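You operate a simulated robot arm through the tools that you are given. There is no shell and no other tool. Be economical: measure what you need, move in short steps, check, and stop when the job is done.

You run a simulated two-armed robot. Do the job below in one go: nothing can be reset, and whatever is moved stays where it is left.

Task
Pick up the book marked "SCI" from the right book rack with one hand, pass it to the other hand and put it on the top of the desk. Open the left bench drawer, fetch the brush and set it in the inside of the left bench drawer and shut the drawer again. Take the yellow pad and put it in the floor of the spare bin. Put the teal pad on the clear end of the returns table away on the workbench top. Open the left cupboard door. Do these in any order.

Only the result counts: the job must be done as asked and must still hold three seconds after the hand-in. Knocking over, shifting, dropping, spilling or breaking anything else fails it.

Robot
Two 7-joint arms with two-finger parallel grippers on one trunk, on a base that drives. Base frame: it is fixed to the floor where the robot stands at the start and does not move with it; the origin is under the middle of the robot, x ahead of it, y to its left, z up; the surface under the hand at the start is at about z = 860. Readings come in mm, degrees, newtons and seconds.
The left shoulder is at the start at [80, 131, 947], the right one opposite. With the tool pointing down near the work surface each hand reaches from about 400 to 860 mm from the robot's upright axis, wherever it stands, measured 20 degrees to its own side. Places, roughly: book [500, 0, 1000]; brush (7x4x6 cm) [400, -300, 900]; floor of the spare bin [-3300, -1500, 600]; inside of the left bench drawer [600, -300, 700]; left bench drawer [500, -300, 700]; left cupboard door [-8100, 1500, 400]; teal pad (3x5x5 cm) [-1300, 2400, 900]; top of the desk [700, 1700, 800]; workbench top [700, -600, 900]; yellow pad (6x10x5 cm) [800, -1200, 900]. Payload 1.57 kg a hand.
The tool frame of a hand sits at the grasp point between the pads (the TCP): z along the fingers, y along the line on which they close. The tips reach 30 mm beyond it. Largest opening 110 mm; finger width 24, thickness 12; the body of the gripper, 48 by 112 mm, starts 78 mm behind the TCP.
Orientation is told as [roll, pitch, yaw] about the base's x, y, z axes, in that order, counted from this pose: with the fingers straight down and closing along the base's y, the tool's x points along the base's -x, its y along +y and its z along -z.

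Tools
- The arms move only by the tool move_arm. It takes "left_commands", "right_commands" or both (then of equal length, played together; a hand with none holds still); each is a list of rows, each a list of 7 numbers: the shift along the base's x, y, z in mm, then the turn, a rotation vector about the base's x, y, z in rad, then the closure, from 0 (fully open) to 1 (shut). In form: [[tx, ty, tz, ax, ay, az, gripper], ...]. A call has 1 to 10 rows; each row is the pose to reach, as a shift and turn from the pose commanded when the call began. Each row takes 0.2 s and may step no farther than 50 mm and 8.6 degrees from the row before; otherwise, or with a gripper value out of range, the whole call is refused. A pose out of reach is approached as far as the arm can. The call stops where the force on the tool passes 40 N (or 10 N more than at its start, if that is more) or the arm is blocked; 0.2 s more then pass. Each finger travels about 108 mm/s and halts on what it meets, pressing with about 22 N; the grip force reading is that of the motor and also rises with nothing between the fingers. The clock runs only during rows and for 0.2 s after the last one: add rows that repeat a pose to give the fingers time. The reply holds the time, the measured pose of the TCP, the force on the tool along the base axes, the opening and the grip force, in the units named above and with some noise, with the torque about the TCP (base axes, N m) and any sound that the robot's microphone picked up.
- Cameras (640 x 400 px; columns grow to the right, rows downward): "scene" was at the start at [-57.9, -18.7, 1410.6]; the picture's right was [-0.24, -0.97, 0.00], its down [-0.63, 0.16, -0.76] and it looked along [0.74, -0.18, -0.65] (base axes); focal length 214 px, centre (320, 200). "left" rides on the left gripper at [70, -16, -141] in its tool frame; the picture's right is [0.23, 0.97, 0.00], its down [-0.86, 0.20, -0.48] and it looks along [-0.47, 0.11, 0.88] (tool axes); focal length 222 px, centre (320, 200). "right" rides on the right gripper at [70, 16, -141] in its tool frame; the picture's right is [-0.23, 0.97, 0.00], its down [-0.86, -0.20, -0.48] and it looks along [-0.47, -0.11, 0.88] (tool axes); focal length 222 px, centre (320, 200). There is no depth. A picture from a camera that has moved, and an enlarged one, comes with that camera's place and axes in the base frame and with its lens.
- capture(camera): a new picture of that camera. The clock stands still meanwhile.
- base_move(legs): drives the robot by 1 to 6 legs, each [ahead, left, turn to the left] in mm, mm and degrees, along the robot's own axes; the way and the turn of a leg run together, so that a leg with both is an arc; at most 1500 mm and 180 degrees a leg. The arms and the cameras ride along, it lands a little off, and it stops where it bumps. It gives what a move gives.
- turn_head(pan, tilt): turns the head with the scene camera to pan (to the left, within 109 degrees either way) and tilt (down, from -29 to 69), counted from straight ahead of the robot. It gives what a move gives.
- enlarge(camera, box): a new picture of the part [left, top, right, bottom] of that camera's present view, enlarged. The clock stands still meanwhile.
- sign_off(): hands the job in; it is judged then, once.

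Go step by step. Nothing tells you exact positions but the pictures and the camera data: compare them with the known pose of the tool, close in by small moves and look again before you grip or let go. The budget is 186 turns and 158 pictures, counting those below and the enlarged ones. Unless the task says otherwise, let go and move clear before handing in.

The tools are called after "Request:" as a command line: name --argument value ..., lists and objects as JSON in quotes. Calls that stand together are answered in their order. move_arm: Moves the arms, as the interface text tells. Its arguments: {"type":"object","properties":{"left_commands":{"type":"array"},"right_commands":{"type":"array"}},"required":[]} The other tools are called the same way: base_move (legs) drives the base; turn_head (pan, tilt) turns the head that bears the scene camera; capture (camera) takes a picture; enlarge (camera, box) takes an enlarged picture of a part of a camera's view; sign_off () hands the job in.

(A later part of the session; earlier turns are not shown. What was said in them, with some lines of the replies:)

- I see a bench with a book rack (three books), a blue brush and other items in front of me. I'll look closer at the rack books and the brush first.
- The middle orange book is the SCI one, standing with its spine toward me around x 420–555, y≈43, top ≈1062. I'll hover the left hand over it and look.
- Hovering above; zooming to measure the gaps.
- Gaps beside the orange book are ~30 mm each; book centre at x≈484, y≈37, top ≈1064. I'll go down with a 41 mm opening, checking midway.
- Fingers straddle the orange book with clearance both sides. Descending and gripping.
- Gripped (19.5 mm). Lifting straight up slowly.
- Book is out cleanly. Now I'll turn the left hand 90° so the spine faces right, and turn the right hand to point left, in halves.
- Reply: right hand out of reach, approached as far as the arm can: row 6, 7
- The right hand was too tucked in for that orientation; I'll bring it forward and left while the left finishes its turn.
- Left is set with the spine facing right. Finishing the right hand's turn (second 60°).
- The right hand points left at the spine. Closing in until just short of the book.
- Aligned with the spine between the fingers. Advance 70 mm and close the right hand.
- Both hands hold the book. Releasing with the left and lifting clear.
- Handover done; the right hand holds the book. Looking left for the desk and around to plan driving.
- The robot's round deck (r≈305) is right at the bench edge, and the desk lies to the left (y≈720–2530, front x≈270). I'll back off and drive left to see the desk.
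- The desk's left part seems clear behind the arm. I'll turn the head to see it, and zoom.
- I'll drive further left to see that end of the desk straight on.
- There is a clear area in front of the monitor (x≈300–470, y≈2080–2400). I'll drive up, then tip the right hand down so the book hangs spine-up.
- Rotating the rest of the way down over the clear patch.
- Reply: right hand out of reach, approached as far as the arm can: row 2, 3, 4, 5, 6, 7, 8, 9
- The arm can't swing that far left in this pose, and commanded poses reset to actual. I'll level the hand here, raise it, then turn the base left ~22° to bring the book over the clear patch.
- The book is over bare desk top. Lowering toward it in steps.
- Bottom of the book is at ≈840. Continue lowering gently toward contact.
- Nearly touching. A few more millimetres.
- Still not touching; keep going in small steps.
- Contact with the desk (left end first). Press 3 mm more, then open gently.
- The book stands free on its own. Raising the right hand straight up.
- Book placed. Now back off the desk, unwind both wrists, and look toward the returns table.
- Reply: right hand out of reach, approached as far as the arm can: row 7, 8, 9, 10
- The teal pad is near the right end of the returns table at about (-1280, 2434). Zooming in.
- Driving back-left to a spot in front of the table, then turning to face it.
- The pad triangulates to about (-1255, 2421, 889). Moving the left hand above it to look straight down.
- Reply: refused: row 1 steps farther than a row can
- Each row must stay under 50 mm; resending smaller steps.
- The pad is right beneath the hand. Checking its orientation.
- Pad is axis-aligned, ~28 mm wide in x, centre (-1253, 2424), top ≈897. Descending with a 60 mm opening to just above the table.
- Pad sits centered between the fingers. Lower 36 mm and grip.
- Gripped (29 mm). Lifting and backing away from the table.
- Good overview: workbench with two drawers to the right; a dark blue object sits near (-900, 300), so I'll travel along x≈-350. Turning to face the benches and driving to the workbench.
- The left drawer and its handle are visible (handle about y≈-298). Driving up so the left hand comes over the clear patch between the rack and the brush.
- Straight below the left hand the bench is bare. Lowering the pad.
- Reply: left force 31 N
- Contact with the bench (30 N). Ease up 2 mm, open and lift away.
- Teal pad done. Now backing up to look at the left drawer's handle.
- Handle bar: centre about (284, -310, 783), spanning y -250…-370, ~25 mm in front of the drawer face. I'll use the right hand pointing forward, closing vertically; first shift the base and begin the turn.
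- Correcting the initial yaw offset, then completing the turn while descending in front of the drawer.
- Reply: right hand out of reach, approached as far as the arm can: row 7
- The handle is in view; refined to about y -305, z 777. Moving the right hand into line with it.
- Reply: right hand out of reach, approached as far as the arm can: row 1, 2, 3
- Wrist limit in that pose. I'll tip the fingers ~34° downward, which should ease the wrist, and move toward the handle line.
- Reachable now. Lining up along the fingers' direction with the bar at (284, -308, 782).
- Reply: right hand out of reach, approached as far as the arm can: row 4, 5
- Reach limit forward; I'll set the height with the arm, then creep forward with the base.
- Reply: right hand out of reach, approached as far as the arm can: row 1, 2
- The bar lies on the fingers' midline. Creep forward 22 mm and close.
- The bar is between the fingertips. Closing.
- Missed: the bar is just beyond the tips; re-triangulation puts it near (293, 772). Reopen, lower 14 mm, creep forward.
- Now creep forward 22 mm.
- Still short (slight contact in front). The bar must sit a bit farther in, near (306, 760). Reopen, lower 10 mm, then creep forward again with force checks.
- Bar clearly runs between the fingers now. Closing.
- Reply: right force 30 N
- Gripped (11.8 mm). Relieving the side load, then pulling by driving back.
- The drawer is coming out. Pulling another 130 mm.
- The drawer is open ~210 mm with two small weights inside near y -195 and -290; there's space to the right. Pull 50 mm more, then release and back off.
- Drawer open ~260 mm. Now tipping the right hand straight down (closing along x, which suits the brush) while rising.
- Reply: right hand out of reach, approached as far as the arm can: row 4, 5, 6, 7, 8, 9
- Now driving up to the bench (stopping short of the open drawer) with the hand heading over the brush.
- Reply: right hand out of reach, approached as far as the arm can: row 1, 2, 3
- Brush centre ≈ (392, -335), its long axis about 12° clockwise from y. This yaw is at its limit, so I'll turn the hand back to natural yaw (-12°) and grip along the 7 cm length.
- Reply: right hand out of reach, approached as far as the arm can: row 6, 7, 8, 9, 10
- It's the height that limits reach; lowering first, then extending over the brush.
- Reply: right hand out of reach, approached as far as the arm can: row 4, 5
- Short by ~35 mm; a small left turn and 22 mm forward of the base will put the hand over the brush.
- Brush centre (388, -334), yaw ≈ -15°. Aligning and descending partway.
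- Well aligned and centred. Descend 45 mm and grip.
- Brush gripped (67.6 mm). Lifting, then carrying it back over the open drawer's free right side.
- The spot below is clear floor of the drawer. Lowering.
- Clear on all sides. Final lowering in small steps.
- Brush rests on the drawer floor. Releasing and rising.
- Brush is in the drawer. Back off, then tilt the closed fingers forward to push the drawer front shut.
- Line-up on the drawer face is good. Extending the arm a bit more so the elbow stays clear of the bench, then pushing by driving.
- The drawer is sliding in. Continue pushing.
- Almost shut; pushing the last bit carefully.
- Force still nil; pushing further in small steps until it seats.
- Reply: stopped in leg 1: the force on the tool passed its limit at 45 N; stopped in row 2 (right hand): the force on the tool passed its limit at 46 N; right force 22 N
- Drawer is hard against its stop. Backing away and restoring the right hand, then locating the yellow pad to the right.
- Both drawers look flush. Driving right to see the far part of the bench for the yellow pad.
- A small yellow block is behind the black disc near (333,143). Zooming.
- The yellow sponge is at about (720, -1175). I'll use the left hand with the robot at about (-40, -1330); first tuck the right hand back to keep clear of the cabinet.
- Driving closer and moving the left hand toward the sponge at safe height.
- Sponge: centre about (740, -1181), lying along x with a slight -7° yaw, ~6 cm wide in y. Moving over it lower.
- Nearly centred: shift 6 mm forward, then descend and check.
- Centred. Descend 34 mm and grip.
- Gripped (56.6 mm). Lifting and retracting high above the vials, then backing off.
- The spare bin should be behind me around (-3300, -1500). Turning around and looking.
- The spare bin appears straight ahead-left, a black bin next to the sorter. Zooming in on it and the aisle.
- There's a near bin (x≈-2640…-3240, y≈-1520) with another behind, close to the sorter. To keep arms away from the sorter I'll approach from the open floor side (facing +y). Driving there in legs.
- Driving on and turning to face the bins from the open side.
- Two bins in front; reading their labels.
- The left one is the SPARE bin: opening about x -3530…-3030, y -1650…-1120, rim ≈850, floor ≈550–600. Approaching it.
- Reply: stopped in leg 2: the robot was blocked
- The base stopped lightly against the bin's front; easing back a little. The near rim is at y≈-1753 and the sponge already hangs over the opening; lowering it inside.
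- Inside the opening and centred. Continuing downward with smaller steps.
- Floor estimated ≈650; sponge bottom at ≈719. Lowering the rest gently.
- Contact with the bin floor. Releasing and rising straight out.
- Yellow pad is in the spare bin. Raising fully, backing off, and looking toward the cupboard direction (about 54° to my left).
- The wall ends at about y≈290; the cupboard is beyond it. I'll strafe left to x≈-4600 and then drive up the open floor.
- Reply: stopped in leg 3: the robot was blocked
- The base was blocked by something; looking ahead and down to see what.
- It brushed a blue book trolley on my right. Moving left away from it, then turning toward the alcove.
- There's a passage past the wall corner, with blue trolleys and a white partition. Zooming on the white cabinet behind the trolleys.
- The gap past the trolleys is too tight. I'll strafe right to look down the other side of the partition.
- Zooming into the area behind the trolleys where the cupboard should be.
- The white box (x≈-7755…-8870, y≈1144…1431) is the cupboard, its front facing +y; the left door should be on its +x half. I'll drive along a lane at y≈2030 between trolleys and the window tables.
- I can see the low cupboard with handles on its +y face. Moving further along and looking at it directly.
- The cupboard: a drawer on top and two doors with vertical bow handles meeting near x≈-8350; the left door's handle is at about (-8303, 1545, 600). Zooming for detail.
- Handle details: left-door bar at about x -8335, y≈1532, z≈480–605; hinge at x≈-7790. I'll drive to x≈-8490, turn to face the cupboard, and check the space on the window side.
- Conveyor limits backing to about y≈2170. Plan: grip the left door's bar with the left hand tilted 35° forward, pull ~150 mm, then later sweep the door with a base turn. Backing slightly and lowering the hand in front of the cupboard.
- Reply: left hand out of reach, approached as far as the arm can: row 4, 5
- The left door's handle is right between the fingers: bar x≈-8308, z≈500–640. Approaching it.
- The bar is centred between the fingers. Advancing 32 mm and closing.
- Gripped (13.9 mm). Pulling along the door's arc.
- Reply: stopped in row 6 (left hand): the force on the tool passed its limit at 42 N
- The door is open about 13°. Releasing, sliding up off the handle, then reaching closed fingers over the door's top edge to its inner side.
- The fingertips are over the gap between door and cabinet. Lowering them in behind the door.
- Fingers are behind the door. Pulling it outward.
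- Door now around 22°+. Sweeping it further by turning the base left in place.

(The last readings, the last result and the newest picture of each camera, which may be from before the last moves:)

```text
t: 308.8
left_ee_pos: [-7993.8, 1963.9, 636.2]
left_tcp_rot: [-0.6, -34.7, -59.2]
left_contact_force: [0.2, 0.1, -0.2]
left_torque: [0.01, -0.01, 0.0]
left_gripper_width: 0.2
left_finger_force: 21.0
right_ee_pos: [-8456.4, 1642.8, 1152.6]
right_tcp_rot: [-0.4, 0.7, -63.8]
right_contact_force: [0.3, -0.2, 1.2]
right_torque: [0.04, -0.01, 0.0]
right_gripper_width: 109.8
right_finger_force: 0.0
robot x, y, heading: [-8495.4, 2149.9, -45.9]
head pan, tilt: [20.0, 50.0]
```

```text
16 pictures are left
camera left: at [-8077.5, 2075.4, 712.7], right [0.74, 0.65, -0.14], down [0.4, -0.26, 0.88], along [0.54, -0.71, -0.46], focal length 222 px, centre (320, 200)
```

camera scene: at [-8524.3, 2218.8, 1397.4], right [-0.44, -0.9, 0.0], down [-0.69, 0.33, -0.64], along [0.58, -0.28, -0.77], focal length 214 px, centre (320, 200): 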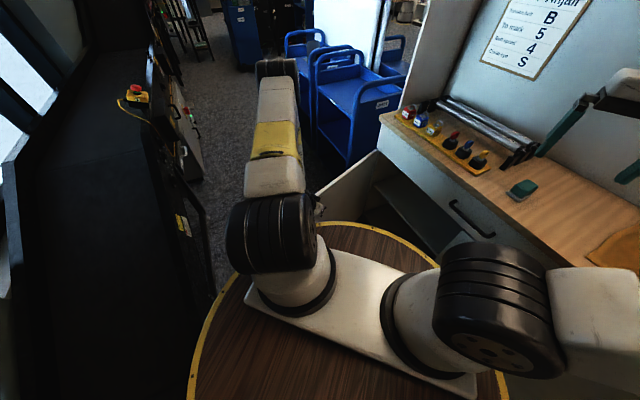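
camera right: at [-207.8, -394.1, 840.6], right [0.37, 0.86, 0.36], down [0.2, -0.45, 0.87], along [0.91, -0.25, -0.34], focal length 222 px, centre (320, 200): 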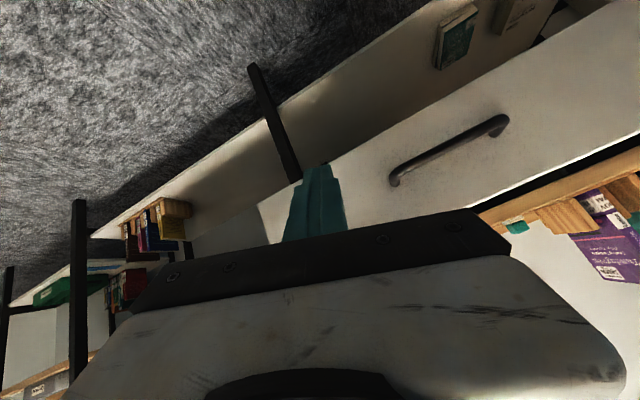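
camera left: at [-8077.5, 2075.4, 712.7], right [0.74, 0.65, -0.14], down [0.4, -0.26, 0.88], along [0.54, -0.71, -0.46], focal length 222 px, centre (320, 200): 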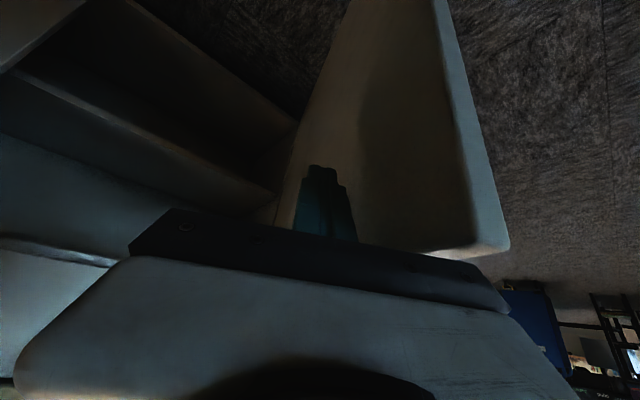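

Door is open ~65° with shelves visible inside. One more small sweep, then withdraw the hand.

Request:
base_move --legs '[[0, 0, 12]]'

Request:
base_move --legs '[[0, 0, -15]]'

Request:
capture --camera "left"

```text
t: 309.9
left_ee_pos: [-7967.4, 2071.3, 637.1]
left_tcp_rot: [-0.6, -34.8, -47.1]
left_contact_force: [-0.5, -0.4, 0.3]
left_torque: [-0.03, 0.02, 0.01]
left_gripper_width: 0.0
left_finger_force: 21.2
right_ee_pos: [-8352.8, 1661.9, 1153.9]
right_tcp_rot: [-0.4, 0.6, -51.9]
right_contact_force: [0.5, -1.0, 0.6]
right_torque: [-0.03, 0.0, -0.01]
right_gripper_width: 110.0
right_finger_force: 0.0
robot x, y, heading: [-8495.5, 2149.0, -33.7]
head pan, tilt: [20.0, 50.0]
```

```text
t: 311.2
left_ee_pos: [-8005.0, 1938.3, 636.7]
left_tcp_rot: [-0.8, -34.8, -62.1]
left_contact_force: [-0.2, -0.2, -0.5]
left_torque: [0.0, 0.0, -0.01]
left_gripper_width: 0.0
left_finger_force: 21.5
right_ee_pos: [-8483.1, 1642.5, 1152.5]
right_tcp_rot: [-0.4, 0.7, -66.9]
right_contact_force: [0.9, 0.7, -0.5]
right_torque: [-0.05, 0.01, 0.0]
right_gripper_width: 109.9
right_finger_force: 0.0
robot x, y, heading: [-8495.9, 2150.9, -48.8]
head pan, tilt: [20.0, 50.0]
```

```text
15 pictures are left
camera left: at [-8082.2, 2053.2, 712.7], right [0.78, 0.61, -0.14], down [0.38, -0.29, 0.88], along [0.5, -0.74, -0.46], focal length 222 px, centre (320, 200)
```

left: 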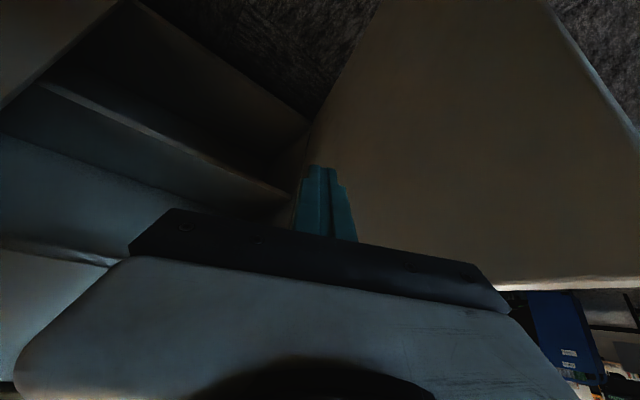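

The door stays open (~75°) with the hand clear of it. Raising the hand away and checking once more.

Request:
move_arm --left_commands '[[-15, 0, 40, 0, 0, 0, 0.8], [-25, 0, 85, 0, 0, 0, 0.5], [-30, 0, 130, 0, 0, 0, 0.5], [-30, 0, 175, 0, 0, 0, 0.5], [-30, 0, 220, 0, 0, 0, 0.5], [-30, 0, 265, 0, 0, 0, 0.5]]'

Request:
capture --camera "scene"

```text
t: 312.6
left_ee_pos: [-8014.3, 1924.0, 904.7]
left_tcp_rot: [-0.7, -34.5, -62.2]
left_contact_force: [0.1, 0.3, 0.0]
left_torque: [-0.03, 0.01, -0.01]
left_gripper_width: 54.8
left_finger_force: 0.2
left hand out of reach, approached as far as the arm can: row 4, 5, 6
right_ee_pos: [-8483.1, 1642.2, 1152.9]
right_tcp_rot: [-0.5, 0.6, -66.9]
right_contact_force: [0.0, -0.6, -0.1]
right_torque: [0.02, 0.01, -0.02]
right_gripper_width: 110.0
right_finger_force: 0.1
robot x, y, heading: [-8495.2, 2149.0, -48.8]
head pan, tilt: [20.0, 50.0]
```

```text
14 pictures are left
camera scene: at [-8520.2, 2220.0, 1397.4], right [-0.48, -0.88, 0.0], down [-0.67, 0.37, -0.64], along [0.56, -0.31, -0.77], focal length 214 px, centre (320, 200)
```

scene: 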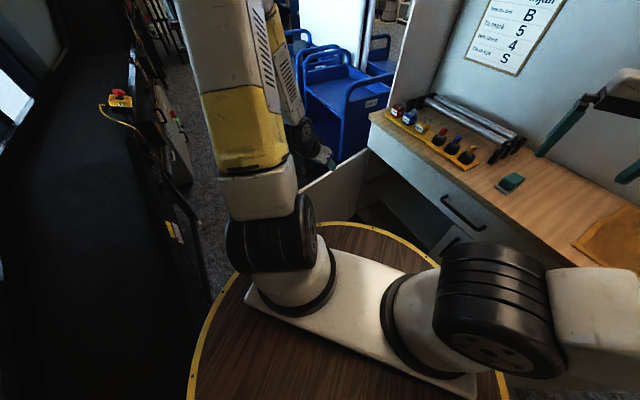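

The left cupboard door is standing open and both hands are clear. All five parts are done, so I'm handing in.

Request:
sign_off

```text
The job is handed in.
```

I did all five parts and handed the job in, but on the way to the cupboard the base bumped a blue book trolley. I couldn't tell whether the bump shifted the trolley. The base also touched the front of the spare bin lightly when it stopped there.

- **SCI book:** the left hand took it from the rack and passed it to the right hand. It now stands on its long edge on the desk top.
- **Brush:** it is in the left bench drawer, and the drawer is pushed shut against its stop.
- **Yellow pad:** it is on the floor of the spare bin.
- **Teal pad:** it is on the workbench top, between the book rack and where the brush was.
- **Left cupboard door:** it is open about 75 degrees and both hands are clear of it.
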